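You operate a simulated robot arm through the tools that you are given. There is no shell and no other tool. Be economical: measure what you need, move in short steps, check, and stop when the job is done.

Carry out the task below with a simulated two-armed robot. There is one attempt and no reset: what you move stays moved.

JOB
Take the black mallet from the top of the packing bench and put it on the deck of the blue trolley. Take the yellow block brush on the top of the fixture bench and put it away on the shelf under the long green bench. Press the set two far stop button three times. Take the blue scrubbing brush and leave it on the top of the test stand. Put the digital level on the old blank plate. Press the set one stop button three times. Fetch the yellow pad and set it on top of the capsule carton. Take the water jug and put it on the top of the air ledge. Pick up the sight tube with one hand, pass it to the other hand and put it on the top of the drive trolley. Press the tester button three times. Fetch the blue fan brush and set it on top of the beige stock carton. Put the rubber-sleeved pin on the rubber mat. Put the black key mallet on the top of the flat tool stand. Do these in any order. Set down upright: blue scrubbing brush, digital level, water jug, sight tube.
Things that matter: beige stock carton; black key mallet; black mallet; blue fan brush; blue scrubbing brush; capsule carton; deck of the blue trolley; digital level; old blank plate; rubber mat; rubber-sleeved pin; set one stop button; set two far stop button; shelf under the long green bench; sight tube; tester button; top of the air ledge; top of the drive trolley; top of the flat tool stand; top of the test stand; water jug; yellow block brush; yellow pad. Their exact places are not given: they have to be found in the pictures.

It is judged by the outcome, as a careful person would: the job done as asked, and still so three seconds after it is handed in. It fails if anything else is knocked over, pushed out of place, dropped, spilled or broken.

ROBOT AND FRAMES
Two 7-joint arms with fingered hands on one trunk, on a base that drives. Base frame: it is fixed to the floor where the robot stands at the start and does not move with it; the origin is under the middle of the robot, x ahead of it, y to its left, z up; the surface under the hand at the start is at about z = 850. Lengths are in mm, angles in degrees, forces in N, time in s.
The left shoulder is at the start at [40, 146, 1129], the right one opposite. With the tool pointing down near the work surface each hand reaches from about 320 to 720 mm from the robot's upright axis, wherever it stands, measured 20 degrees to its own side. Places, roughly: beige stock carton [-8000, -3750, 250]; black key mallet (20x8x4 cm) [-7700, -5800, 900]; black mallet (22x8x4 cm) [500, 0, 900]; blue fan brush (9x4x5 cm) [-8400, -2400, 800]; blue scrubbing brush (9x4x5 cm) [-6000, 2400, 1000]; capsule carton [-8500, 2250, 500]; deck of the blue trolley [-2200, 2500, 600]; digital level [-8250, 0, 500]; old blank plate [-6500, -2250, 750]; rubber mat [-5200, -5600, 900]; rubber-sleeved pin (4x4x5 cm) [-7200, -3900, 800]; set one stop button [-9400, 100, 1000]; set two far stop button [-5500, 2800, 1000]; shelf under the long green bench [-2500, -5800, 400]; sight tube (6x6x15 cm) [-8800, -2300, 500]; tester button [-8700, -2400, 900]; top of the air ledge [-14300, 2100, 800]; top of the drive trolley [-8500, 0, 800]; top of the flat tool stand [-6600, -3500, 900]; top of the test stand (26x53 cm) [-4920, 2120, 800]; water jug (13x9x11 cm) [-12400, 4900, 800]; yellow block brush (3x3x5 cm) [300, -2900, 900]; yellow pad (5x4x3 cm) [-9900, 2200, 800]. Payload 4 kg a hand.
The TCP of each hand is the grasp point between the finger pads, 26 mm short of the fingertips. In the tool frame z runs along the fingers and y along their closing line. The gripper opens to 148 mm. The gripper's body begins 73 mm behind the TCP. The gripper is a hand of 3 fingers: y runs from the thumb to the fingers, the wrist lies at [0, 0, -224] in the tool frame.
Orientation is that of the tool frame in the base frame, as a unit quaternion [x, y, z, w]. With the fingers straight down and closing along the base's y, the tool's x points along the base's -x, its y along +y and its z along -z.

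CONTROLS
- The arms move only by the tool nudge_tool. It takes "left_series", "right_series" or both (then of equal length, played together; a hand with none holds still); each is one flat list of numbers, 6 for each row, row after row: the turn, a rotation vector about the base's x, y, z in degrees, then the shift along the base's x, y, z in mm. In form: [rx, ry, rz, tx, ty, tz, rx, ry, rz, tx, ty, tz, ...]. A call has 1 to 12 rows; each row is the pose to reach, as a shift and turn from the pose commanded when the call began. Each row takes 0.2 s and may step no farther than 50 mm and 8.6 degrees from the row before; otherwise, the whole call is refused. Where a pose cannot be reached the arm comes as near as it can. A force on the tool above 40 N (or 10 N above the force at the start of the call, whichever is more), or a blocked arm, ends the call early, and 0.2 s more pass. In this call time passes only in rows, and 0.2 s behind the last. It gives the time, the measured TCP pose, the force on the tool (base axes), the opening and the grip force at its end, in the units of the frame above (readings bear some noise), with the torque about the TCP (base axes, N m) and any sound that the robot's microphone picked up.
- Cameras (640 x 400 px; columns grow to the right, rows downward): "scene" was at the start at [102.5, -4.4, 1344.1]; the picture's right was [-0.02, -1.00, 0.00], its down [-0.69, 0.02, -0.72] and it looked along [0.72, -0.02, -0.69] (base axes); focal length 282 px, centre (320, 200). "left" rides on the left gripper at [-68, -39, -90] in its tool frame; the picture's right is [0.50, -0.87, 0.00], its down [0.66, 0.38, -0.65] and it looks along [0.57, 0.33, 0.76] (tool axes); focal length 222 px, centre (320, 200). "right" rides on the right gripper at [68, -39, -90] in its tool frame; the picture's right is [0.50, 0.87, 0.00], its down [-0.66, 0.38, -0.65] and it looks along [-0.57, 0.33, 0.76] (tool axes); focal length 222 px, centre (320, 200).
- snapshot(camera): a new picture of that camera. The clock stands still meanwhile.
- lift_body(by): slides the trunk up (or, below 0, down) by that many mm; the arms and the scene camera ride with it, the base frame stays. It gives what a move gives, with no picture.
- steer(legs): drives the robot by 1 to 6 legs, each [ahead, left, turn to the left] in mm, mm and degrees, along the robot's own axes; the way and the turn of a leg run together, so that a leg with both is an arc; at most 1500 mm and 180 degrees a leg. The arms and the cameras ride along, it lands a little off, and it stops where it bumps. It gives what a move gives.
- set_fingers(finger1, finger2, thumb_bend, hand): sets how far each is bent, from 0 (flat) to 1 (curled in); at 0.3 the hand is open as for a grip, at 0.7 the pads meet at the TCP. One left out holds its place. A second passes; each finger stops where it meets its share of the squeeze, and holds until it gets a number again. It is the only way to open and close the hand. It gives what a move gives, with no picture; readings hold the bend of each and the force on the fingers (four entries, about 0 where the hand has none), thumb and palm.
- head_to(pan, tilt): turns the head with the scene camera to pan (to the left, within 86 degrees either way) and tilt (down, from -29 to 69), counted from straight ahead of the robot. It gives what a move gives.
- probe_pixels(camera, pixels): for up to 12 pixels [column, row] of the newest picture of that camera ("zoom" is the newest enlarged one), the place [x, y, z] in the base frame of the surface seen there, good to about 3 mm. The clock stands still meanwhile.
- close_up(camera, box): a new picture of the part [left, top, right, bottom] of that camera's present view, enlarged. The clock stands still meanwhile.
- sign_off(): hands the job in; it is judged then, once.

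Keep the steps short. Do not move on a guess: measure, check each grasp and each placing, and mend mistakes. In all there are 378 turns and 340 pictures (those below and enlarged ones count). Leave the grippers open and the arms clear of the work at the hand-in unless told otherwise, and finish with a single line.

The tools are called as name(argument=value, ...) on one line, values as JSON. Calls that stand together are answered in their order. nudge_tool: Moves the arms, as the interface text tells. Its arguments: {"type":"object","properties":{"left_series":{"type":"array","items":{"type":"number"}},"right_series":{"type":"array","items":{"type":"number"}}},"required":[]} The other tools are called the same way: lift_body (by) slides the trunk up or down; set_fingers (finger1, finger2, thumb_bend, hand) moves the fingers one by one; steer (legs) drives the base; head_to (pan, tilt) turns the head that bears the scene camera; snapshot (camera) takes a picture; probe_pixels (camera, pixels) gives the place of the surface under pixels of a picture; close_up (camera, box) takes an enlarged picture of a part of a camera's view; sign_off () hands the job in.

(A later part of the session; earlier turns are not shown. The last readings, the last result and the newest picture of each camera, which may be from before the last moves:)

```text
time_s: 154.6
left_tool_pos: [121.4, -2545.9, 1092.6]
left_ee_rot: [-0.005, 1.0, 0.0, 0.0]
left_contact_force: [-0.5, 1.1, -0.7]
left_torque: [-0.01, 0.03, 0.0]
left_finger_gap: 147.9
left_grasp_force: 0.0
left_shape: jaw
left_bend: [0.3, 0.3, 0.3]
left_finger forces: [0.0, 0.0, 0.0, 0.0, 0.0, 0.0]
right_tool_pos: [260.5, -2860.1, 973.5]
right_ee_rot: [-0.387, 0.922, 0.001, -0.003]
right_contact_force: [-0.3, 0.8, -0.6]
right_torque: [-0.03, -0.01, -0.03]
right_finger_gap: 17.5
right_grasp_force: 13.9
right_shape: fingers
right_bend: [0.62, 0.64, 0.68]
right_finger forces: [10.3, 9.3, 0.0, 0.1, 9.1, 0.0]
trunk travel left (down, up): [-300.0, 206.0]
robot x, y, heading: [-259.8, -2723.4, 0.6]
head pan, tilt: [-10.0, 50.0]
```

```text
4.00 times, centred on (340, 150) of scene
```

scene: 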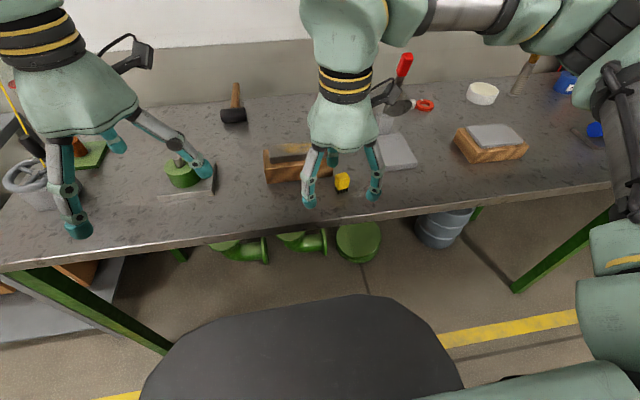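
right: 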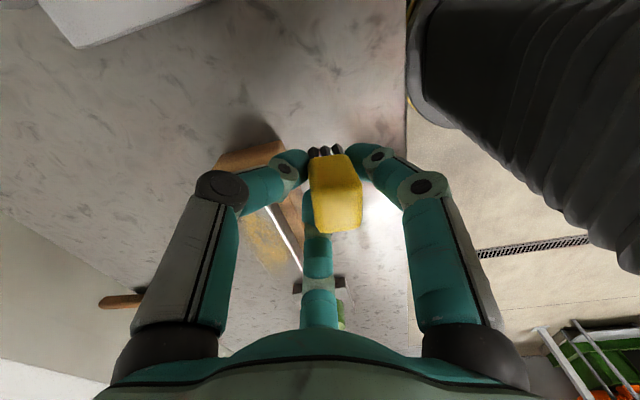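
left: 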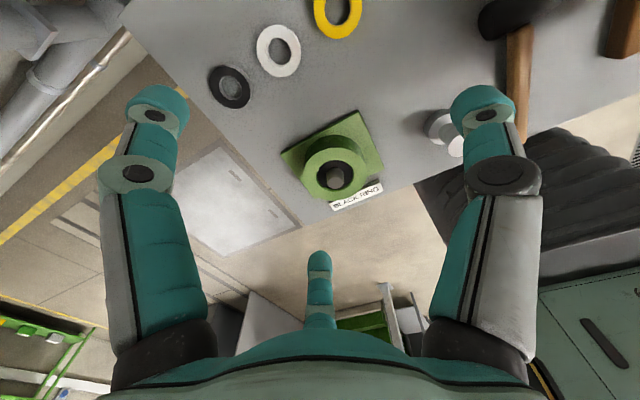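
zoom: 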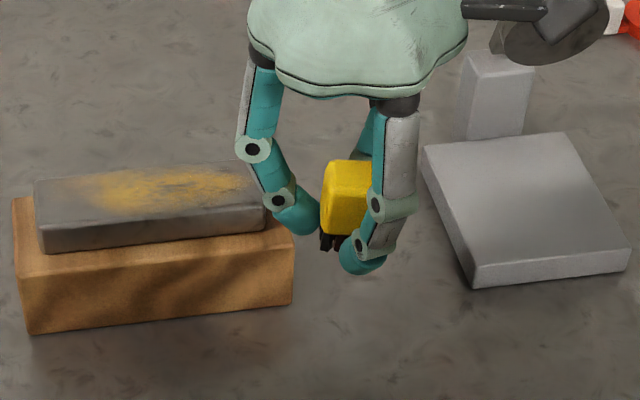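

The brush is gripped. I'll lift a bit, back away, and drive toward the long green bench.

nudge_tool(right_series=[0, 0, 0, -40, 10, 20, 0, 0, 0, -80, 20, 40, 0, 0, -8, -120, 30, 60, 0, 0, -16, -140, 40, 60, 0, 0, -24, -140, 40, 60, 0, 0, -32, -140, 40, 60, 0, 0, -40, -140, 40, 60, 0, 0, -45, -140, 40, 60])

steer(legs=[[-450, 0, 0], [0, 0, -133], [1400, 0, 0], [1150, 0, 0], [0, 0, 42]])

nudge_tool(right_series=[0, 0, 0, 0, 0, -45, 0, 0, 0, 0, 0, -90, 0, 0, 0, 0, 0, -135], left_series=[0, 0, 0, 0, 0, -50, 0, 0, 0, 0, 0, -100, 0, 0, 0, 0, 0, -150])

head_to(pan=0, tilt=20)

snapshot(camera="scene")

```text
time_s: 156.4
left_tool_pos: [122.1, -2547.0, 1092.3]
left_ee_rot: [-0.005, 1.0, 0.0, -0.001]
left_contact_force: [-0.1, -0.4, 0.4]
left_torque: [-0.01, -0.04, 0.01]
left_finger_gap: 148.1
left_grasp_force: 0.2
left_shape: jaw
left_bend: [0.3, 0.3, 0.3]
left_finger forces: [0.0, 0.1, 0.1, 0.1, 0.0, 0.0]
right_tool_pos: [121.5, -2820.0, 1030.6]
right_ee_rot: [-0.002, 1.0, 0.001, -0.004]
right_contact_force: [0.7, -0.6, 0.1]
right_torque: [0.0, 0.0, -0.01]
right_finger_gap: 17.7
right_grasp_force: 14.5
right_shape: fingers
right_bend: [0.62, 0.64, 0.68]
right_finger forces: [10.4, 9.2, 0.0, 0.0, 9.1, 0.0]
trunk travel left (down, up): [-300.0, 206.0]
robot x, y, heading: [-263.2, -2726.0, 0.3]
head pan, tilt: [-10.0, 50.0]
```

```text
time_s: 178.7
left_tool_pos: [-2298.4, -4992.2, 1091.9]
left_ee_rot: [0.705, 0.709, 0.001, -0.001]
left_contact_force: [0.4, -0.1, -0.2]
left_torque: [-0.02, 0.03, -0.01]
left_finger_gap: 147.7
left_grasp_force: 0.0
left_shape: jaw
left_bend: [0.3, 0.3, 0.3]
left_finger forces: [0.0, 0.0, 0.1, 0.1, 0.0, 0.0]
right_tool_pos: [-2570.2, -4991.9, 1031.2]
right_ee_rot: [0.706, 0.708, 0.003, -0.001]
right_contact_force: [0.9, 0.0, -1.0]
right_torque: [0.05, 0.01, -0.03]
right_finger_gap: 17.7
right_grasp_force: 14.1
right_shape: fingers
right_bend: [0.62, 0.64, 0.68]
right_finger forces: [9.7, 9.1, 0.0, 0.1, 8.8, 0.0]
trunk travel left (down, up): [-300.0, 206.0]
robot x, y, heading: [-2475.8, -4607.0, -89.5]
head pan, tilt: [-10.0, 50.0]
```

```text
time_s: 179.5
left_tool_pos: [-2296.3, -4991.9, 941.3]
left_ee_rot: [0.706, 0.708, 0.001, 0.0]
left_contact_force: [-0.6, -0.8, 0.2]
left_torque: [0.04, 0.01, -0.01]
left_finger_gap: 147.8
left_grasp_force: 0.0
left_shape: jaw
left_bend: [0.3, 0.3, 0.3]
left_finger forces: [0.0, 0.0, 0.0, 0.1, 0.0, 0.0]
right_tool_pos: [-2571.6, -4990.9, 896.6]
right_ee_rot: [0.706, 0.709, 0.004, 0.001]
right_contact_force: [0.4, -0.6, -0.8]
right_torque: [0.0, 0.0, 0.03]
right_finger_gap: 17.1
right_grasp_force: 13.8
right_shape: fingers
right_bend: [0.62, 0.64, 0.68]
right_finger forces: [9.7, 9.1, 0.0, 0.0, 8.9, 0.0]
trunk travel left (down, up): [-300.0, 206.0]
robot x, y, heading: [-2471.3, -4605.0, -89.9]
head pan, tilt: [-10.0, 50.0]
```

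```text
time_s: 180.5
left_tool_pos: [-2297.2, -4991.9, 943.3]
left_ee_rot: [0.705, 0.709, 0.001, -0.001]
left_contact_force: [0.9, 0.2, 0.4]
left_torque: [0.0, 0.0, 0.0]
left_finger_gap: 147.7
left_grasp_force: 0.1
left_shape: jaw
left_bend: [0.3, 0.3, 0.3]
left_finger forces: [0.0, 0.1, 0.0, 0.1, 0.0, 0.0]
right_tool_pos: [-2572.1, -4989.4, 896.6]
right_ee_rot: [0.707, 0.708, 0.003, -0.001]
right_contact_force: [0.6, 0.4, -0.1]
right_torque: [0.0, -0.01, 0.0]
right_finger_gap: 17.4
right_grasp_force: 13.8
right_shape: fingers
right_bend: [0.62, 0.64, 0.68]
right_finger forces: [9.8, 9.0, 0.1, 0.0, 8.9, 0.1]
trunk travel left (down, up): [-300.0, 206.0]
robot x, y, heading: [-2469.7, -4605.6, -89.6]
head pan, tilt: [0.0, 20.0]
```

```text
294 pictures are left
```

scene: 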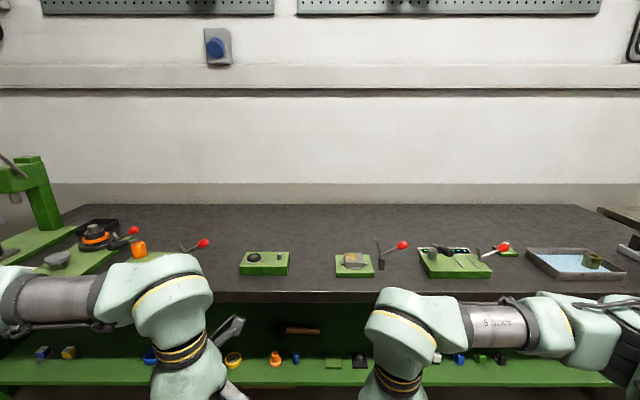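

I'll measure the bench edge and shelf, lower the trunk 250 mm for a better view, and look at the shelf.

probe_pixels(camera="scene", pixels=[[320, 295], [320, 285], [320, 376], [320, 360], [320, 390], [315, 330], [520, 370], [90, 370], [250, 330]])

lift_body(by=-280)

snapshot(camera="scene")

```text
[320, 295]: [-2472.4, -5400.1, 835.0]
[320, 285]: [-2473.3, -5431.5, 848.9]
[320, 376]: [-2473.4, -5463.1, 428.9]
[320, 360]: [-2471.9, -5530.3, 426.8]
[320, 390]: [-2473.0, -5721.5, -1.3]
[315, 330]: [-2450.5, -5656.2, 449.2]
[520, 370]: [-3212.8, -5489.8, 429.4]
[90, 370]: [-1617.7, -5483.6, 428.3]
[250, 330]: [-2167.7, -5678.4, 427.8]
```

```text
time_s: 183.3
left_tool_pos: [-2297.4, -4992.5, 663.1]
left_ee_rot: [0.705, 0.709, 0.002, 0.0]
left_contact_force: [1.0, 1.1, -0.4]
left_torque: [-0.03, 0.0, 0.0]
left_finger_gap: 147.8
left_grasp_force: 0.2
left_shape: jaw
left_bend: [0.3, 0.3, 0.3]
left_finger forces: [0.0, 0.0, 0.0, 0.0, 0.0, 0.0]
right_tool_pos: [-2573.5, -4989.9, 616.6]
right_ee_rot: [0.706, 0.708, 0.004, 0.0]
right_contact_force: [0.0, -0.7, -0.1]
right_torque: [0.0, 0.02, -0.02]
right_finger_gap: 17.1
right_grasp_force: 13.8
right_shape: fingers
right_bend: [0.62, 0.64, 0.68]
right_finger forces: [9.9, 9.0, 0.1, 0.0, 9.0, 0.0]
trunk travel left (down, up): [-20.0, 486.0]
robot x, y, heading: [-2471.2, -4608.4, -89.6]
head pan, tilt: [0.0, 20.0]
```

```text
293 pictures are left
```

scene: 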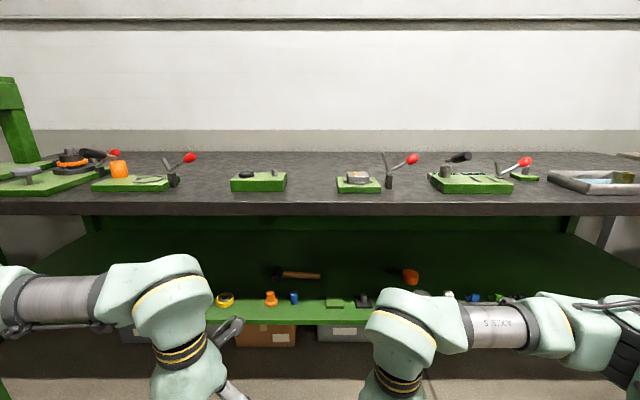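

I'll measure the free shelf strip, the apron bottom, and the nearby shelf items.

probe_pixels(camera="scene", pixels=[[320, 208], [320, 214], [320, 220], [315, 300], [315, 318], [315, 310], [295, 298], [334, 303], [271, 298], [315, 290], [363, 300], [225, 300]])

close_up(camera="scene", box=[200, 190, 440, 340])

```text
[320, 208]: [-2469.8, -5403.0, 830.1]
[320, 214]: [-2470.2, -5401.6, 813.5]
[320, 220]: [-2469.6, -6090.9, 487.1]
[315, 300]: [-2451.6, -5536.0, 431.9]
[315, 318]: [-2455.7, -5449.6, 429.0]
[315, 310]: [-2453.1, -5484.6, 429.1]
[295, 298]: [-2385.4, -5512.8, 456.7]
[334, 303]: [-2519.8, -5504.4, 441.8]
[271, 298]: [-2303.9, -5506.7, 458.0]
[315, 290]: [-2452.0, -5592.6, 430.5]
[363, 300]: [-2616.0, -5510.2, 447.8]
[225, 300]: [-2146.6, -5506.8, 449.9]
```

```text
2.67 times, centred on (320, 265) of scene
```

zoom: 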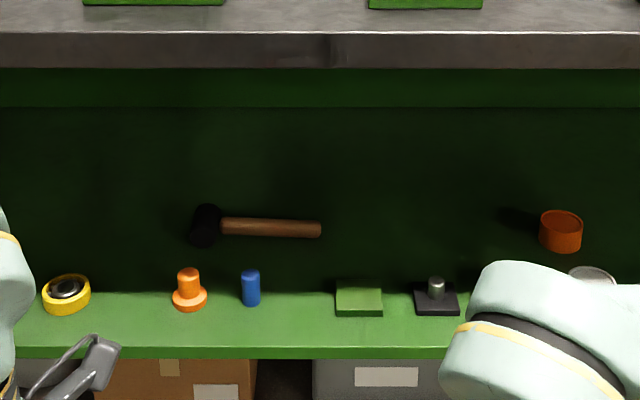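

There's a free strip near (-2450,-5478) in front of the shelf items; the apron bottom is at z≈813. I'll pull the left hand back, drive closer, and then reach under.

nudge_tool(left_series=[0, 0, 0, 0, 40, 0], right_series=[0, 0, 0, 0, 0, -45])

steer(legs=[[0, 160, 0], [275, 0, 0]])

head_to(pan=-10, tilt=35)

snapshot(camera="scene")

```text
time_s: 183.7
left_tool_pos: [-2298.5, -4951.2, 662.0]
left_ee_rot: [0.706, 0.709, 0.002, -0.001]
left_contact_force: [-0.3, -0.1, -0.4]
left_torque: [0.02, 0.0, -0.01]
left_finger_gap: 148.1
left_grasp_force: 0.0
left_shape: jaw
left_bend: [0.3, 0.3, 0.3]
left_finger forces: [0.1, 0.1, 0.0, 0.1, 0.1, 0.0]
right_tool_pos: [-2574.7, -4988.4, 571.5]
right_ee_rot: [0.706, 0.708, 0.003, -0.001]
right_contact_force: [-0.2, -0.1, -0.5]
right_torque: [0.04, 0.01, 0.01]
right_finger_gap: 17.2
right_grasp_force: 13.2
right_shape: fingers
right_bend: [0.62, 0.64, 0.68]
right_finger forces: [9.8, 8.9, 0.0, 0.0, 8.9, 0.1]
trunk travel left (down, up): [-20.0, 486.0]
robot x, y, heading: [-2473.4, -4605.7, -89.8]
head pan, tilt: [0.0, 20.0]
```

```text
time_s: 186.7
left_tool_pos: [-2135.5, -5233.1, 661.3]
left_ee_rot: [0.704, 0.71, 0.0, -0.001]
left_contact_force: [-0.5, -0.3, -0.3]
left_torque: [0.01, 0.03, 0.01]
left_finger_gap: 147.9
left_grasp_force: 0.1
left_shape: jaw
left_bend: [0.3, 0.3, 0.3]
left_finger forces: [0.0, 0.0, 0.1, 0.0, 0.0, 0.0]
right_tool_pos: [-2411.3, -5270.8, 570.7]
right_ee_rot: [0.704, 0.71, 0.004, -0.001]
right_contact_force: [0.2, 0.9, -0.9]
right_torque: [0.02, -0.01, -0.03]
right_finger_gap: 17.6
right_grasp_force: 14.0
right_shape: fingers
right_bend: [0.62, 0.64, 0.68]
right_finger forces: [9.9, 8.9, 0.0, 0.0, 8.9, 0.1]
trunk travel left (down, up): [-20.0, 486.0]
robot x, y, heading: [-2312.4, -4884.9, -89.7]
head pan, tilt: [0.0, 20.0]
```

```text
time_s: 187.4
left_tool_pos: [-2136.4, -5231.6, 662.6]
left_ee_rot: [0.705, 0.71, 0.0, -0.001]
left_contact_force: [0.4, 0.4, -0.1]
left_torque: [-0.02, -0.01, -0.02]
left_finger_gap: 147.9
left_grasp_force: 0.1
left_shape: jaw
left_bend: [0.3, 0.3, 0.3]
left_finger forces: [0.0, 0.0, 0.0, 0.0, 0.0, 0.1]
right_tool_pos: [-2412.3, -5270.3, 571.4]
right_ee_rot: [0.704, 0.71, 0.003, -0.001]
right_contact_force: [0.2, 0.2, -0.5]
right_torque: [-0.02, 0.02, 0.01]
right_finger_gap: 17.4
right_grasp_force: 13.8
right_shape: fingers
right_bend: [0.62, 0.64, 0.68]
right_finger forces: [9.8, 8.9, 0.0, 0.1, 9.0, 0.0]
trunk travel left (down, up): [-20.0, 486.0]
robot x, y, heading: [-2312.0, -4889.6, -89.5]
head pan, tilt: [-10.0, 35.0]
```

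```text
291 pictures are left
```

scene: 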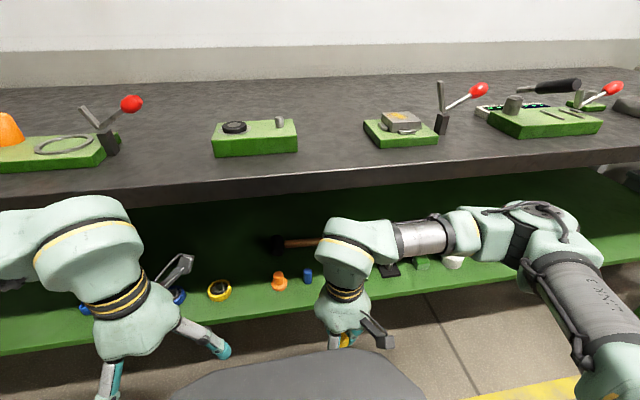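

I'll lower the hand and move in under the bench, stopping partway to check.

nudge_tool(right_series=[0, 0, 0, 0, 0, -35, 0, 0, 0, -5, -20, -65, 0, 0, 0, -15, -60, -65, 0, 0, 0, -25, -100, -65])

snapshot(camera="scene")

probe_pixels(camera="scene", pixels=[[520, 205], [480, 220], [420, 225], [360, 235], [345, 225], [560, 225], [460, 215]])

```text
time_s: 188.4
left_tool_pos: [-2137.1, -5234.0, 662.5]
left_ee_rot: [0.704, 0.71, 0.001, 0.0]
left_contact_force: [-0.2, 0.1, 0.5]
left_torque: [0.01, -0.02, 0.02]
left_finger_gap: 148.0
left_grasp_force: 0.1
left_shape: jaw
left_bend: [0.3, 0.3, 0.3]
left_finger forces: [0.1, 0.0, 0.0, 0.0, 0.0, 0.0]
right_tool_pos: [-2434.9, -5372.1, 509.4]
right_ee_rot: [0.704, 0.71, 0.003, -0.001]
right_contact_force: [-0.6, -0.5, -0.6]
right_torque: [-0.02, -0.01, -0.01]
right_finger_gap: 17.3
right_grasp_force: 13.4
right_shape: fingers
right_bend: [0.62, 0.64, 0.68]
right_finger forces: [9.9, 8.9, 0.0, 0.0, 9.0, 0.1]
trunk travel left (down, up): [-20.0, 486.0]
robot x, y, heading: [-2309.1, -4889.9, -89.6]
head pan, tilt: [-10.0, 35.0]
```

```text
290 pictures are left
```

scene: 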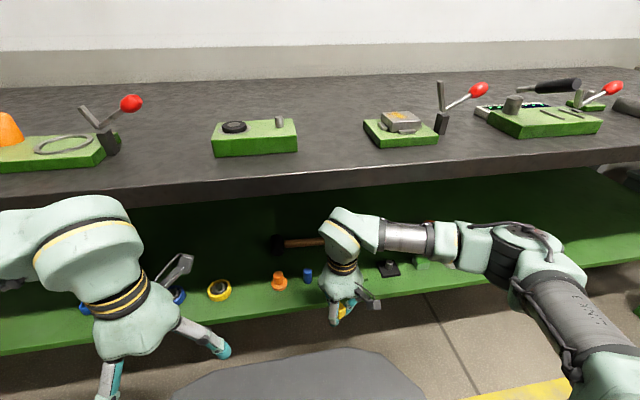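

```text
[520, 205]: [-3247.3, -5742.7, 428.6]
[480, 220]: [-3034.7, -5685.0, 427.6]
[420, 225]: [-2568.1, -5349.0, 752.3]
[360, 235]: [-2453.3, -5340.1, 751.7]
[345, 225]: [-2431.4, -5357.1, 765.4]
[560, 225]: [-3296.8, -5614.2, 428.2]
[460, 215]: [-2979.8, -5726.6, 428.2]
```

The wrist top is at z 765, below the 813 apron. I'll advance 106 mm and lower to the shelf.

nudge_tool(right_series=[0, 0, 0, -5, -40, 0, 0, 0, 0, -10, -80, 0, 0, 0, 0, -14, -107, 0, 0, 0, 0, -14, -107, -25, 0, 0, 0, -14, -107, -38])

snapshot(camera="right")

close_up(camera="scene", box=[240, 190, 440, 330])

```text
time_s: 189.6
left_tool_pos: [-2137.4, -5232.6, 662.2]
left_ee_rot: [0.704, 0.71, 0.001, 0.0]
left_contact_force: [-0.2, 0.4, 0.0]
left_torque: [0.01, -0.01, 0.0]
left_finger_gap: 147.9
left_grasp_force: 0.0
left_shape: jaw
left_bend: [0.3, 0.3, 0.3]
left_finger forces: [0.0, 0.1, 0.0, 0.0, 0.1, 0.0]
right_tool_pos: [-2449.9, -5478.1, 470.8]
right_ee_rot: [0.704, 0.71, 0.004, -0.001]
right_contact_force: [0.6, 0.1, -0.2]
right_torque: [0.0, -0.01, 0.01]
right_finger_gap: 17.3
right_grasp_force: 13.7
right_shape: fingers
right_bend: [0.62, 0.64, 0.68]
right_finger forces: [10.1, 8.6, 0.0, 0.1, 9.1, 0.0]
trunk travel left (down, up): [-20.0, 486.0]
robot x, y, heading: [-2312.9, -4888.0, -89.7]
head pan, tilt: [-10.0, 35.0]
```

```text
289 pictures are left
```

right: 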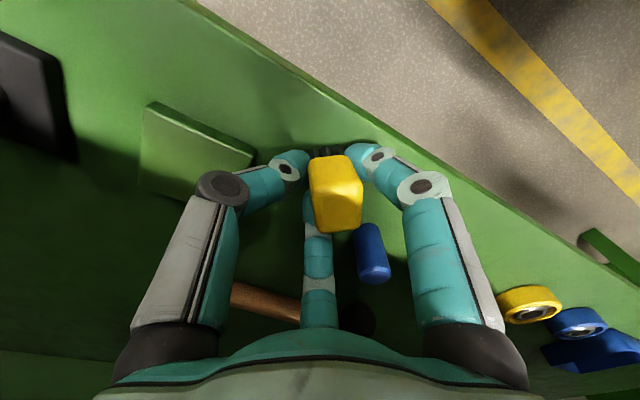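

```text
2.86 times, centred on (340, 260) of scene
```

zoom: 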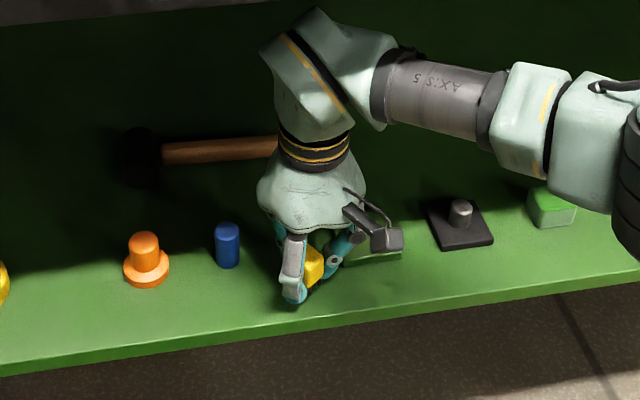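

The brush is over the shelf just inside the edge. I'll ease down to contact.

nudge_tool(right_series=[0, 0, 0, 4, -3, -5, 0, 0, 0, 6, -5, -9])

set_fingers(hand="right", finger1=0.54, finger2=0.54, thumb_bend=0.58)

nudge_tool(right_series=[0, 0, 0, 0, 0, 35, 0, 0, 0, 0, 0, 60])

snapshot(camera="right")

```text
time_s: 190.2
left_tool_pos: [-2136.4, -5231.6, 662.1]
left_ee_rot: [0.704, 0.71, 0.0, 0.0]
left_contact_force: [-0.2, 0.1, -0.1]
left_torque: [0.02, 0.04, -0.02]
left_finger_gap: 148.1
left_grasp_force: 0.0
left_shape: jaw
left_bend: [0.3, 0.3, 0.3]
left_finger forces: [0.0, 0.0, 0.0, 0.0, 0.0, 0.0]
right_tool_pos: [-2443.9, -5483.7, 460.7]
right_ee_rot: [0.705, 0.71, 0.003, 0.0]
right_contact_force: [-0.1, 0.6, 4.9]
right_torque: [0.17, -0.05, 0.0]
right_finger_gap: 17.1
right_grasp_force: 18.0
right_shape: fingers
right_bend: [0.62, 0.64, 0.68]
right_finger forces: [17.1, 8.3, 0.0, 0.1, 10.0, 0.0]
trunk travel left (down, up): [-20.0, 486.0]
robot x, y, heading: [-2314.0, -4888.2, -89.6]
head pan, tilt: [-10.0, 35.0]
```

```text
time_s: 191.2
left_tool_pos: [-2135.6, -5231.2, 662.7]
left_ee_rot: [0.704, 0.711, -0.001, 0.0]
left_contact_force: [-0.2, 0.4, -1.2]
left_torque: [0.01, -0.01, -0.01]
left_finger_gap: 148.1
left_grasp_force: 0.1
left_shape: jaw
left_bend: [0.3, 0.3, 0.3]
left_finger forces: [0.0, 0.0, 0.0, 0.1, 0.0, 0.1]
right_tool_pos: [-2444.1, -5484.3, 462.3]
right_ee_rot: [0.705, 0.71, 0.002, 0.001]
right_contact_force: [-1.0, -1.8, 22.2]
right_torque: [-0.3, -0.17, 0.01]
right_finger_gap: 39.2
right_grasp_force: 11.3
right_shape: fingers
right_bend: [0.56, 0.55, 0.58]
right_finger forces: [5.2, 12.6, 0.0, 0.1, 4.0, 0.1]
trunk travel left (down, up): [-20.0, 486.0]
robot x, y, heading: [-2313.3, -4887.6, -89.8]
head pan, tilt: [-10.0, 35.0]
```

```text
time_s: 191.8
left_tool_pos: [-2135.5, -5232.7, 661.6]
left_ee_rot: [0.704, 0.711, 0.0, 0.0]
left_contact_force: [0.1, 0.0, 0.1]
left_torque: [0.03, 0.01, 0.01]
left_finger_gap: 147.9
left_grasp_force: 0.1
left_shape: jaw
left_bend: [0.3, 0.3, 0.3]
left_finger forces: [0.0, 0.1, 0.1, 0.0, 0.0, 0.0]
right_tool_pos: [-2441.5, -5482.4, 517.0]
right_ee_rot: [0.705, 0.71, 0.004, -0.002]
right_contact_force: [0.2, 0.3, 0.0]
right_torque: [0.0, 0.01, 0.02]
right_finger_gap: 43.7
right_grasp_force: 0.1
right_shape: fingers
right_bend: [0.54, 0.54, 0.57]
right_finger forces: [0.0, 0.1, 0.1, 0.0, 0.0, 0.0]
trunk travel left (down, up): [-20.0, 486.0]
robot x, y, heading: [-2313.2, -4888.4, -89.6]
head pan, tilt: [-10.0, 35.0]
```

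```text
287 pictures are left
```

right: 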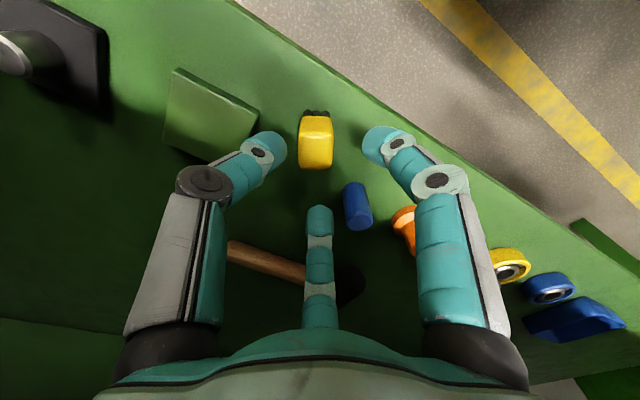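

The yellow brush stands on the shelf. I'll back straight out, raise the trunk, and drive west down the aisle at y≈-4650.

steer(legs=[[-330, 0, 0], [0, 0, -90.4], [1500, 0, 0], [1500, 0, 0], [900, 0, 0]])

lift_body(by=280)

head_to(pan=0, tilt=12)

snapshot(camera="scene")

```text
time_s: 216.4
left_tool_pos: [-6570.8, -4578.6, 661.9]
left_ee_rot: [1.0, -0.006, 0.001, 0.0]
left_contact_force: [0.0, 0.0, -0.5]
left_torque: [-0.01, -0.04, -0.01]
left_finger_gap: 148.0
left_grasp_force: 0.0
left_shape: jaw
left_bend: [0.3, 0.3, 0.3]
left_finger forces: [0.0, 0.1, 0.0, 0.1, 0.0, 0.1]
right_tool_pos: [-6814.6, -4268.8, 517.9]
right_ee_rot: [1.0, -0.007, 0.003, 0.002]
right_contact_force: [0.4, 0.0, -0.1]
right_torque: [0.01, 0.0, -0.03]
right_finger_gap: 43.8
right_grasp_force: 0.1
right_shape: fingers
right_bend: [0.54, 0.54, 0.57]
right_finger forces: [0.1, 0.0, 0.0, 0.0, 0.2, 0.1]
trunk travel left (down, up): [-20.0, 486.0]
robot x, y, heading: [-6222.5, -4412.4, 179.3]
head pan, tilt: [-10.0, 35.0]
```

```text
time_s: 219.2
left_tool_pos: [-6570.4, -4579.1, 942.7]
left_ee_rot: [1.0, -0.006, 0.001, 0.0]
left_contact_force: [0.0, 0.3, 0.0]
left_torque: [-0.01, 0.02, -0.02]
left_finger_gap: 147.6
left_grasp_force: 0.1
left_shape: jaw
left_bend: [0.3, 0.3, 0.3]
left_finger forces: [0.1, 0.0, 0.0, 0.0, 0.0, 0.0]
right_tool_pos: [-6814.0, -4267.5, 797.6]
right_ee_rot: [1.0, -0.007, 0.003, 0.002]
right_contact_force: [-0.3, 0.1, -0.1]
right_torque: [0.01, 0.04, -0.01]
right_finger_gap: 43.9
right_grasp_force: 0.0
right_shape: fingers
right_bend: [0.54, 0.54, 0.57]
right_finger forces: [0.1, 0.0, 0.1, 0.1, 0.0, 0.1]
trunk travel left (down, up): [-300.0, 206.0]
robot x, y, heading: [-6224.3, -4406.3, 179.0]
head pan, tilt: [-10.0, 35.0]
```

```text
time_s: 220.1
left_tool_pos: [-6571.1, -4578.6, 942.4]
left_ee_rot: [1.0, -0.006, 0.0, 0.0]
left_contact_force: [-0.8, -0.1, -0.4]
left_torque: [-0.01, 0.0, -0.02]
left_finger_gap: 147.8
left_grasp_force: 0.0
left_shape: jaw
left_bend: [0.3, 0.3, 0.3]
left_finger forces: [0.0, 0.1, 0.0, 0.0, 0.0, 0.0]
right_tool_pos: [-6815.6, -4268.4, 797.6]
right_ee_rot: [1.0, -0.006, 0.003, 0.001]
right_contact_force: [0.2, -0.1, -0.3]
right_torque: [0.0, 0.02, 0.01]
right_finger_gap: 43.8
right_grasp_force: 0.1
right_shape: fingers
right_bend: [0.54, 0.54, 0.57]
right_finger forces: [0.0, 0.0, 0.0, 0.0, 0.1, 0.0]
trunk travel left (down, up): [-300.0, 206.0]
robot x, y, heading: [-6222.9, -4410.7, 179.2]
head pan, tilt: [0.0, 12.0]
```

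```text
286 pictures are left
```

scene: 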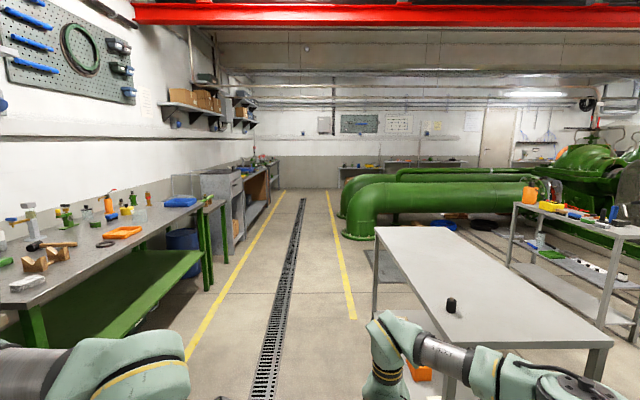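

The dark pin stands at (451,304) on the table ahead right, and the right hand is close to it. I'll measure before moving.

probe_pixels(camera="scene", pixels=[[451, 300], [451, 308], [455, 345], [590, 345], [400, 260], [380, 232], [470, 232], [500, 225], [540, 215], [95, 215], [60, 245], [140, 200]])

close_up(camera="scene", box=[380, 170, 640, 400])

close_up(camera="scene", box=[0, 160, 240, 320])

```text
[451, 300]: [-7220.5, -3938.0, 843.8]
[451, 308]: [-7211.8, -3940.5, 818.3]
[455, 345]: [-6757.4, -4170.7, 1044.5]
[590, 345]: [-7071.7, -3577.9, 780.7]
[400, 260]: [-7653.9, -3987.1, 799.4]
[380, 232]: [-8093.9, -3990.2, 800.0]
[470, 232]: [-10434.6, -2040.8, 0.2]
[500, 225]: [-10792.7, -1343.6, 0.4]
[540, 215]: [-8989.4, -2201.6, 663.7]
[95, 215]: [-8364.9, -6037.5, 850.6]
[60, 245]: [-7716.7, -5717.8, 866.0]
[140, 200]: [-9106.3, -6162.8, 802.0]
```

```text
1.74 times, centred on (510, 285) of scene
```

zoom: 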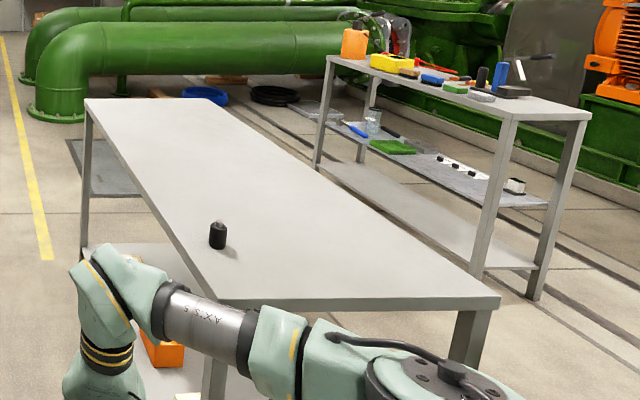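

```text
2.50 times, centred on (120, 240) of scene
```

zoom: 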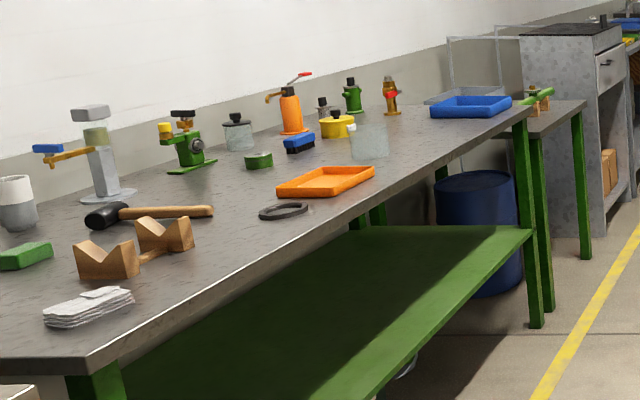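

The pin is at (-7222,-3938) on the table (top z 800, edge y≈-3990). The key mallet lies on the wall bench behind. I'll raise and retract the hands, then drive along the aisle to face the pin.

nudge_tool(right_series=[0, 0, 0, 20, 0, 45, 0, 0, 0, 50, 0, 80, 0, 0, 0, 85, 0, 110, 0, 0, 0, 120, 0, 140, 0, 0, 0, 155, 0, 170, 0, 0, 0, 195, 0, 195], left_series=[0, 0, 0, 0, 0, 15, 0, 0, 0, 0, 0, 30, 0, 0, 0, 0, 0, 45, 0, 0, 0, 0, 0, 60, 0, 0, 0, 0, 0, 70, 0, 0, 0, 0, 0, 80])

steer(legs=[[0, 100, 0], [1150, 0, 0], [0, 0, -89]])

head_to(pan=-10, tilt=45)

snapshot(camera="scene")

```text
time_s: 221.5
left_tool_pos: [-6569.9, -4580.0, 1021.9]
left_ee_rot: [1.0, -0.006, 0.001, 0.0]
left_contact_force: [0.4, 0.6, 0.0]
left_torque: [0.04, 0.03, 0.0]
left_finger_gap: 147.9
left_grasp_force: 0.2
left_shape: jaw
left_bend: [0.3, 0.3, 0.3]
left_finger forces: [0.0, 0.1, 0.0, 0.0, 0.1, 0.0]
right_tool_pos: [-6619.7, -4267.0, 994.3]
right_ee_rot: [1.0, -0.008, 0.002, 0.002]
right_contact_force: [-0.5, 0.4, -0.5]
right_torque: [0.01, 0.04, 0.03]
right_finger_gap: 43.6
right_grasp_force: 0.1
right_shape: fingers
right_bend: [0.54, 0.54, 0.57]
right_finger forces: [0.1, 0.0, 0.1, 0.0, 0.0, 0.0]
trunk travel left (down, up): [-300.0, 206.0]
robot x, y, heading: [-6225.8, -4414.2, 179.2]
head pan, tilt: [0.0, 12.0]
```

```text
time_s: 231.9
left_tool_pos: [-7506.2, -4136.1, 1021.5]
left_ee_rot: [-0.689, 0.725, -0.001, 0.0]
left_contact_force: [0.8, 0.3, 0.2]
left_torque: [0.0, 0.0, 0.0]
left_finger_gap: 147.7
left_grasp_force: 0.1
left_shape: jaw
left_bend: [0.3, 0.3, 0.3]
left_finger forces: [0.1, 0.0, 0.1, 0.0, 0.0, 0.0]
right_tool_pos: [-7190.4, -4098.3, 994.1]
right_ee_rot: [-0.687, 0.727, 0.0, -0.003]
right_contact_force: [0.8, 0.3, 0.3]
right_torque: [-0.01, 0.02, -0.01]
right_finger_gap: 43.6
right_grasp_force: 0.1
right_shape: fingers
right_bend: [0.54, 0.54, 0.57]
right_finger forces: [0.1, 0.1, 0.1, 0.0, 0.0, 0.0]
trunk travel left (down, up): [-300.0, 206.0]
robot x, y, heading: [-7349.6, -4489.6, 87.0]
head pan, tilt: [0.0, 12.0]
```

```text
time_s: 232.9
left_tool_pos: [-7505.2, -4135.9, 1021.3]
left_ee_rot: [-0.688, 0.725, -0.001, -0.001]
left_contact_force: [-1.0, 0.3, 0.2]
left_torque: [0.0, 0.01, 0.0]
left_finger_gap: 147.9
left_grasp_force: 0.0
left_shape: jaw
left_bend: [0.3, 0.3, 0.3]
left_finger forces: [0.0, 0.1, 0.0, 0.0, 0.0, 0.0]
right_tool_pos: [-7190.3, -4097.9, 994.3]
right_ee_rot: [-0.687, 0.727, -0.001, -0.004]
right_contact_force: [0.1, -1.3, -0.3]
right_torque: [-0.01, 0.06, 0.0]
right_finger_gap: 43.8
right_grasp_force: 0.0
right_shape: fingers
right_bend: [0.54, 0.54, 0.57]
right_finger forces: [0.0, 0.0, 0.0, 0.0, 0.0, 0.0]
trunk travel left (down, up): [-300.0, 206.0]
robot x, y, heading: [-7347.8, -4489.1, 87.0]
head pan, tilt: [-10.0, 45.0]
```

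```text
283 pictures are left
```

scene: 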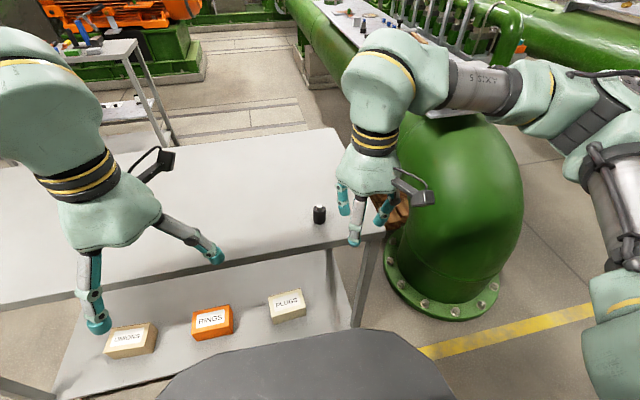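

The pin is at (319,213). I'll zoom in and measure it.

close_up(camera="scene", box=[270, 170, 380, 250])

probe_pixels(camera="zoom", pixels=[[285, 195], [285, 220], [270, 235], [305, 235], [285, 260], [290, 280], [200, 330], [440, 130], [520, 200]])

```text
5.00 times, centred on (325, 210) of scene
```

zoom: 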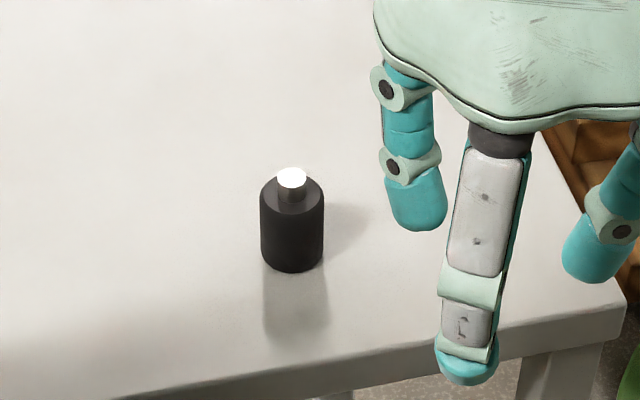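

```text
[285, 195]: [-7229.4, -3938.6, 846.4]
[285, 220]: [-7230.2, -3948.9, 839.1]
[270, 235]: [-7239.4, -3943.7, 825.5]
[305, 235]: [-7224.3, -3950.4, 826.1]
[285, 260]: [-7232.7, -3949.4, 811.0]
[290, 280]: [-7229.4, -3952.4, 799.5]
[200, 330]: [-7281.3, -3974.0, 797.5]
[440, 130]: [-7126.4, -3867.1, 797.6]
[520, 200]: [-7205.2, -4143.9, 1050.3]
```

The pin is centred at about (-7229,-3935), radius ≈15. I'll open a bit, move above it, and check.

set_fingers(hand="right", finger1=0.48, finger2=0.48, thumb_bend=0.48)

nudge_tool(right_series=[0, 0, 0, -10, 41, -10, 0, 0, 0, -20, 82, -20, 0, 0, 0, -30, 123, -40, 0, 0, 0, -39, 163, -65, 0, 0, 0, -39, 163, -100])

snapshot(camera="right")

```text
time_s: 233.9
left_tool_pos: [-7505.8, -4136.4, 1022.4]
left_ee_rot: [-0.688, 0.726, -0.002, -0.001]
left_contact_force: [-0.4, -0.2, 0.8]
left_torque: [0.0, -0.03, -0.02]
left_finger_gap: 148.0
left_grasp_force: 0.1
left_shape: jaw
left_bend: [0.3, 0.3, 0.3]
left_finger forces: [0.1, 0.0, 0.0, 0.1, 0.0, 0.0]
right_tool_pos: [-7190.2, -4098.6, 994.6]
right_ee_rot: [-0.687, 0.726, 0.0, -0.003]
right_contact_force: [0.7, 0.0, 0.5]
right_torque: [0.02, 0.03, -0.01]
right_finger_gap: 68.2
right_grasp_force: 0.1
right_shape: fingers
right_bend: [0.48, 0.48, 0.48]
right_finger forces: [0.0, 0.0, 0.0, 0.1, 0.0, 0.1]
trunk travel left (down, up): [-300.0, 206.0]
robot x, y, heading: [-7349.0, -4490.6, 86.7]
head pan, tilt: [-10.0, 45.0]
```

```text
time_s: 235.1
left_tool_pos: [-7504.9, -4135.5, 1021.0]
left_ee_rot: [-0.688, 0.726, -0.001, -0.001]
left_contact_force: [0.1, 0.4, -0.5]
left_torque: [0.02, 0.0, -0.04]
left_finger_gap: 147.9
left_grasp_force: 0.0
left_shape: jaw
left_bend: [0.3, 0.3, 0.3]
left_finger forces: [0.0, 0.1, 0.0, 0.1, 0.1, 0.0]
right_tool_pos: [-7228.6, -3935.8, 895.2]
right_ee_rot: [-0.687, 0.726, 0.0, -0.003]
right_contact_force: [-0.4, -0.3, 0.8]
right_torque: [0.01, 0.01, 0.02]
right_finger_gap: 68.2
right_grasp_force: 0.1
right_shape: fingers
right_bend: [0.48, 0.48, 0.48]
right_finger forces: [0.0, 0.0, 0.1, 0.0, 0.0, 0.0]
trunk travel left (down, up): [-300.0, 206.0]
robot x, y, heading: [-7349.6, -4491.5, 86.7]
head pan, tilt: [-10.0, 45.0]
```

```text
281 pictures are left
```

right: 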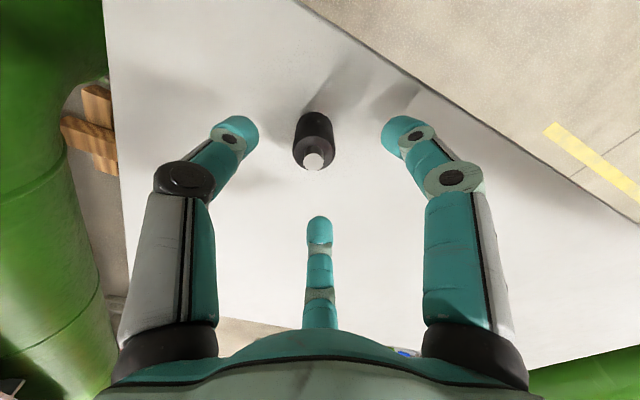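

The pin is about 4 mm off centre. I'll correct that, descend, and close.

nudge_tool(right_series=[0, 0, 0, 4, 2, -35, 0, 0, 0, 4, 2, -63])

set_fingers(hand="right", finger1=0.75, finger2=0.75, thumb_bend=0.75)

nudge_tool(right_series=[0, 0, 0, 0, 0, 45, 0, 0, 0, 0, 0, 90, 0, 0, 0, 0, 0, 135])

snapshot(camera="right")

```text
time_s: 235.7
left_tool_pos: [-7505.3, -4138.3, 1022.7]
left_ee_rot: [-0.688, 0.725, 0.0, 0.001]
left_contact_force: [0.1, -1.2, -0.6]
left_torque: [0.0, -0.05, 0.01]
left_finger_gap: 148.0
left_grasp_force: 0.0
left_shape: jaw
left_bend: [0.3, 0.3, 0.3]
left_finger forces: [0.0, 0.0, 0.1, 0.0, 0.0, 0.0]
right_tool_pos: [-7227.4, -3932.7, 833.4]
right_ee_rot: [-0.688, 0.726, 0.002, -0.001]
right_contact_force: [0.9, 2.7, 10.2]
right_torque: [-0.12, -0.17, 0.11]
right_finger_gap: 68.9
right_grasp_force: 5.6
right_shape: fingers
right_bend: [0.48, 0.48, 0.48]
right_finger forces: [4.5, 0.3, 0.0, 0.1, 5.9, 0.0]
trunk travel left (down, up): [-300.0, 206.0]
robot x, y, heading: [-7354.1, -4490.8, 87.1]
head pan, tilt: [-10.0, 45.0]
```

```text
time_s: 236.7
left_tool_pos: [-7505.4, -4136.7, 1022.4]
left_ee_rot: [-0.688, 0.725, 0.0, -0.001]
left_contact_force: [-0.2, 0.1, 0.1]
left_torque: [0.01, 0.0, 0.02]
left_finger_gap: 147.9
left_grasp_force: 0.1
left_shape: jaw
left_bend: [0.3, 0.3, 0.3]
left_finger forces: [0.0, 0.0, 0.0, 0.0, 0.1, 0.1]
right_tool_pos: [-7227.1, -3934.3, 830.2]
right_ee_rot: [-0.687, 0.727, -0.001, -0.003]
right_contact_force: [1.6, -0.4, 4.3]
right_torque: [0.12, -0.03, -0.02]
right_finger_gap: 18.9
right_grasp_force: 20.0
right_shape: fingers
right_bend: [0.63, 0.59, 0.66]
right_finger forces: [10.1, 15.3, 0.0, 0.1, 14.9, 0.0]
trunk travel left (down, up): [-300.0, 206.0]
robot x, y, heading: [-7347.1, -4491.2, 87.0]
head pan, tilt: [-10.0, 45.0]
```

```text
time_s: 237.5
left_tool_pos: [-7505.8, -4135.6, 1021.0]
left_ee_rot: [-0.689, 0.725, 0.0, 0.001]
left_contact_force: [0.6, 0.1, -0.7]
left_torque: [-0.01, 0.0, 0.05]
left_finger_gap: 148.1
left_grasp_force: 0.0
left_shape: jaw
left_bend: [0.3, 0.3, 0.3]
left_finger forces: [0.1, 0.0, 0.0, 0.1, 0.0, 0.0]
right_tool_pos: [-7225.9, -3935.8, 966.3]
right_ee_rot: [-0.687, 0.726, -0.001, -0.003]
right_contact_force: [0.2, 0.5, -0.5]
right_torque: [-0.02, 0.01, 0.0]
right_finger_gap: 19.1
right_grasp_force: 17.7
right_shape: fingers
right_bend: [0.63, 0.59, 0.66]
right_finger forces: [10.4, 11.4, 0.0, 0.0, 13.6, 0.0]
trunk travel left (down, up): [-300.0, 206.0]
robot x, y, heading: [-7351.6, -4489.0, 87.1]
head pan, tilt: [-10.0, 45.0]
```

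```text
280 pictures are left
```

right: 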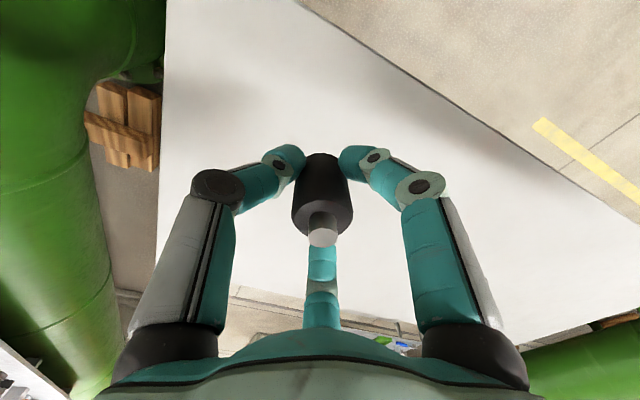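

The pin is firmly held. I'll retract, turn around to face the wall bench, and look for the key mallet.

nudge_tool(right_series=[0, 0, 0, 0, -45, 10, 0, 0, 0, 0, -90, 20, 0, 0, 0, 0, -135, 30, 0, 0, 0, 0, -170, 40])

steer(legs=[[0, 0, -177], [0, -480, 0], [150, 0, 0]])

head_to(pan=5, tilt=30)

snapshot(camera="scene")

```text
time_s: 238.5
left_tool_pos: [-7506.1, -4138.0, 1021.9]
left_ee_rot: [-0.688, 0.725, 0.0, 0.0]
left_contact_force: [0.1, -0.6, 0.0]
left_torque: [-0.01, -0.01, 0.03]
left_finger_gap: 148.0
left_grasp_force: 0.2
left_shape: jaw
left_bend: [0.3, 0.3, 0.3]
left_finger forces: [0.1, 0.0, 0.0, 0.1, 0.0, 0.1]
right_tool_pos: [-7223.9, -4106.7, 1005.9]
right_ee_rot: [-0.687, 0.726, 0.0, -0.002]
right_contact_force: [-0.1, 0.1, -0.4]
right_torque: [0.0, 0.01, 0.02]
right_finger_gap: 19.0
right_grasp_force: 17.0
right_shape: fingers
right_bend: [0.63, 0.59, 0.66]
right_finger forces: [10.4, 11.3, 0.0, 0.0, 13.5, 0.0]
trunk travel left (down, up): [-300.0, 206.0]
robot x, y, heading: [-7349.7, -4491.2, 86.9]
head pan, tilt: [-10.0, 45.0]
```

```text
time_s: 249.4
left_tool_pos: [-7635.6, -4992.5, 1022.0]
left_ee_rot: [0.697, 0.717, -0.001, 0.001]
left_contact_force: [-0.4, -0.5, 0.0]
left_torque: [0.0, -0.03, 0.01]
left_finger_gap: 147.9
left_grasp_force: 0.2
left_shape: jaw
left_bend: [0.3, 0.3, 0.3]
left_finger forces: [0.0, 0.0, 0.0, 0.0, 0.0, 0.0]
right_tool_pos: [-7914.2, -5045.9, 1006.5]
right_ee_rot: [0.699, 0.715, 0.003, 0.0]
right_contact_force: [0.1, -0.1, 0.0]
right_torque: [-0.03, 0.0, 0.01]
right_finger_gap: 18.1
right_grasp_force: 16.5
right_shape: fingers
right_bend: [0.63, 0.59, 0.67]
right_finger forces: [9.4, 11.4, 0.0, 0.0, 13.5, 0.1]
trunk travel left (down, up): [-300.0, 206.0]
robot x, y, heading: [-7814.4, -4651.4, -88.5]
head pan, tilt: [-10.0, 45.0]
```

```text
time_s: 250.2
left_tool_pos: [-7636.8, -4994.0, 1021.2]
left_ee_rot: [0.698, 0.716, 0.001, 0.0]
left_contact_force: [0.7, -0.4, -0.6]
left_torque: [0.0, -0.02, 0.03]
left_finger_gap: 148.1
left_grasp_force: 0.1
left_shape: jaw
left_bend: [0.3, 0.3, 0.3]
left_finger forces: [0.0, 0.0, 0.0, 0.0, 0.0, 0.0]
right_tool_pos: [-7914.9, -5045.5, 1007.1]
right_ee_rot: [0.698, 0.716, 0.003, -0.001]
right_contact_force: [-0.4, 0.7, 0.7]
right_torque: [0.0, -0.04, -0.02]
right_finger_gap: 18.3
right_grasp_force: 17.4
right_shape: fingers
right_bend: [0.63, 0.59, 0.67]
right_finger forces: [9.4, 11.4, 0.0, 0.0, 13.5, 0.0]
trunk travel left (down, up): [-300.0, 206.0]
robot x, y, heading: [-7822.2, -4653.2, -88.7]
head pan, tilt: [5.0, 30.0]
```

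```text
279 pictures are left
```

scene: 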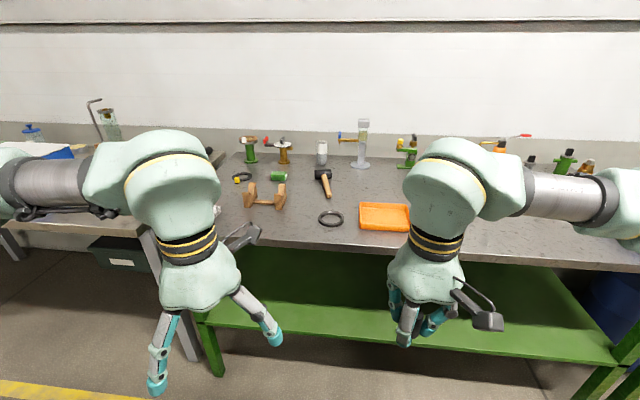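

The key mallet is at (324,182), with its head away from me and its handle toward me. I'll zoom in and measure.

close_up(camera="scene", box=[240, 120, 420, 240])

probe_pixels(camera="zoom", pixels=[[265, 175], [295, 175], [325, 172], [300, 195], [305, 220], [312, 245], [318, 268], [295, 165], [100, 240], [310, 330], [420, 300]])

```text
3.33 times, centred on (330, 180) of scene
```

zoom: 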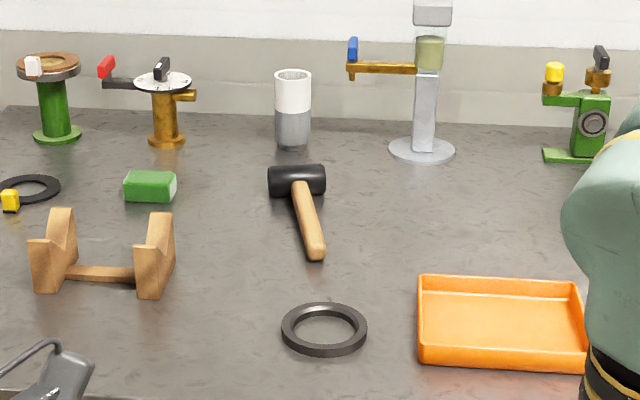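

```text
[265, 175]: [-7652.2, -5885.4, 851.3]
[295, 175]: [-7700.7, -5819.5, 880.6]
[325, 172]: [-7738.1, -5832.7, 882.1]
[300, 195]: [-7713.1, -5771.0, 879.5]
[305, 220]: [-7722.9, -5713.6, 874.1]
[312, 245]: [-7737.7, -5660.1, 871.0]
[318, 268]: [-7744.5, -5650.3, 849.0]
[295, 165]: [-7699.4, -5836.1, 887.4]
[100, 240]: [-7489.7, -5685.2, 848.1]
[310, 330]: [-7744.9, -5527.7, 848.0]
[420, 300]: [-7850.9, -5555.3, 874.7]
```

The head is centred at about (-7702,-5825), top z 887, with the handle pointing to (-0.19,0.98). I want the thumb behind the head and two fingers straddling the handle, so I'll turn the left hand +99° and check that it can.

nudge_tool(left_series=[0, 0, 8.3, 0, 0, 0, 0, 0, 16.6, 0, 0, 0, 0, 0, 24.9, 0, 0, 0, 0, 0, 33.2, 0, 0, 0, 0, 0, 41.5, 0, 0, 0, 0, 0, 49.8, 0, 0, 0, 0, 0, 58.1, 0, 0, 0, 0, 0, 66.4, 0, 0, 0, 0, 0, 74.7, 0, 0, 0, 0, 0, 83, 0, 0, 0, 0, 0, 91.3, 0, 0, 0, 0, 0, 98.5, 0, 0, 0])

probe_pixels(camera="scene", pixels=[[321, 160], [322, 145], [318, 162], [362, 165], [326, 170]])

```text
time_s: 252.8
left_tool_pos: [-7636.1, -4993.4, 1022.4]
left_ee_rot: [-0.089, 0.996, 0.0, -0.001]
left_contact_force: [0.4, -0.3, -0.5]
left_torque: [0.02, 0.0, 0.01]
left_finger_gap: 148.0
left_grasp_force: 0.2
left_shape: jaw
left_bend: [0.3, 0.3, 0.3]
left_finger forces: [0.0, 0.0, 0.1, 0.0, 0.1, 0.1]
right_tool_pos: [-7913.6, -5046.4, 1006.7]
right_ee_rot: [0.699, 0.715, 0.003, -0.001]
right_contact_force: [0.1, 0.6, -0.3]
right_torque: [-0.04, -0.01, 0.01]
right_finger_gap: 18.3
right_grasp_force: 17.3
right_shape: fingers
right_bend: [0.63, 0.59, 0.67]
right_finger forces: [9.4, 11.4, 0.0, 0.1, 13.5, 0.0]
trunk travel left (down, up): [-300.0, 206.0]
robot x, y, heading: [-7816.7, -4647.6, -88.5]
head pan, tilt: [5.0, 30.0]
```

```text
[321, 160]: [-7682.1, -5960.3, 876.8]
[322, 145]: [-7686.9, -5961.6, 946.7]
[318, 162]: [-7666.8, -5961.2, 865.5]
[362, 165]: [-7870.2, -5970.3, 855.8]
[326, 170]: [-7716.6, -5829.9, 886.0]
```

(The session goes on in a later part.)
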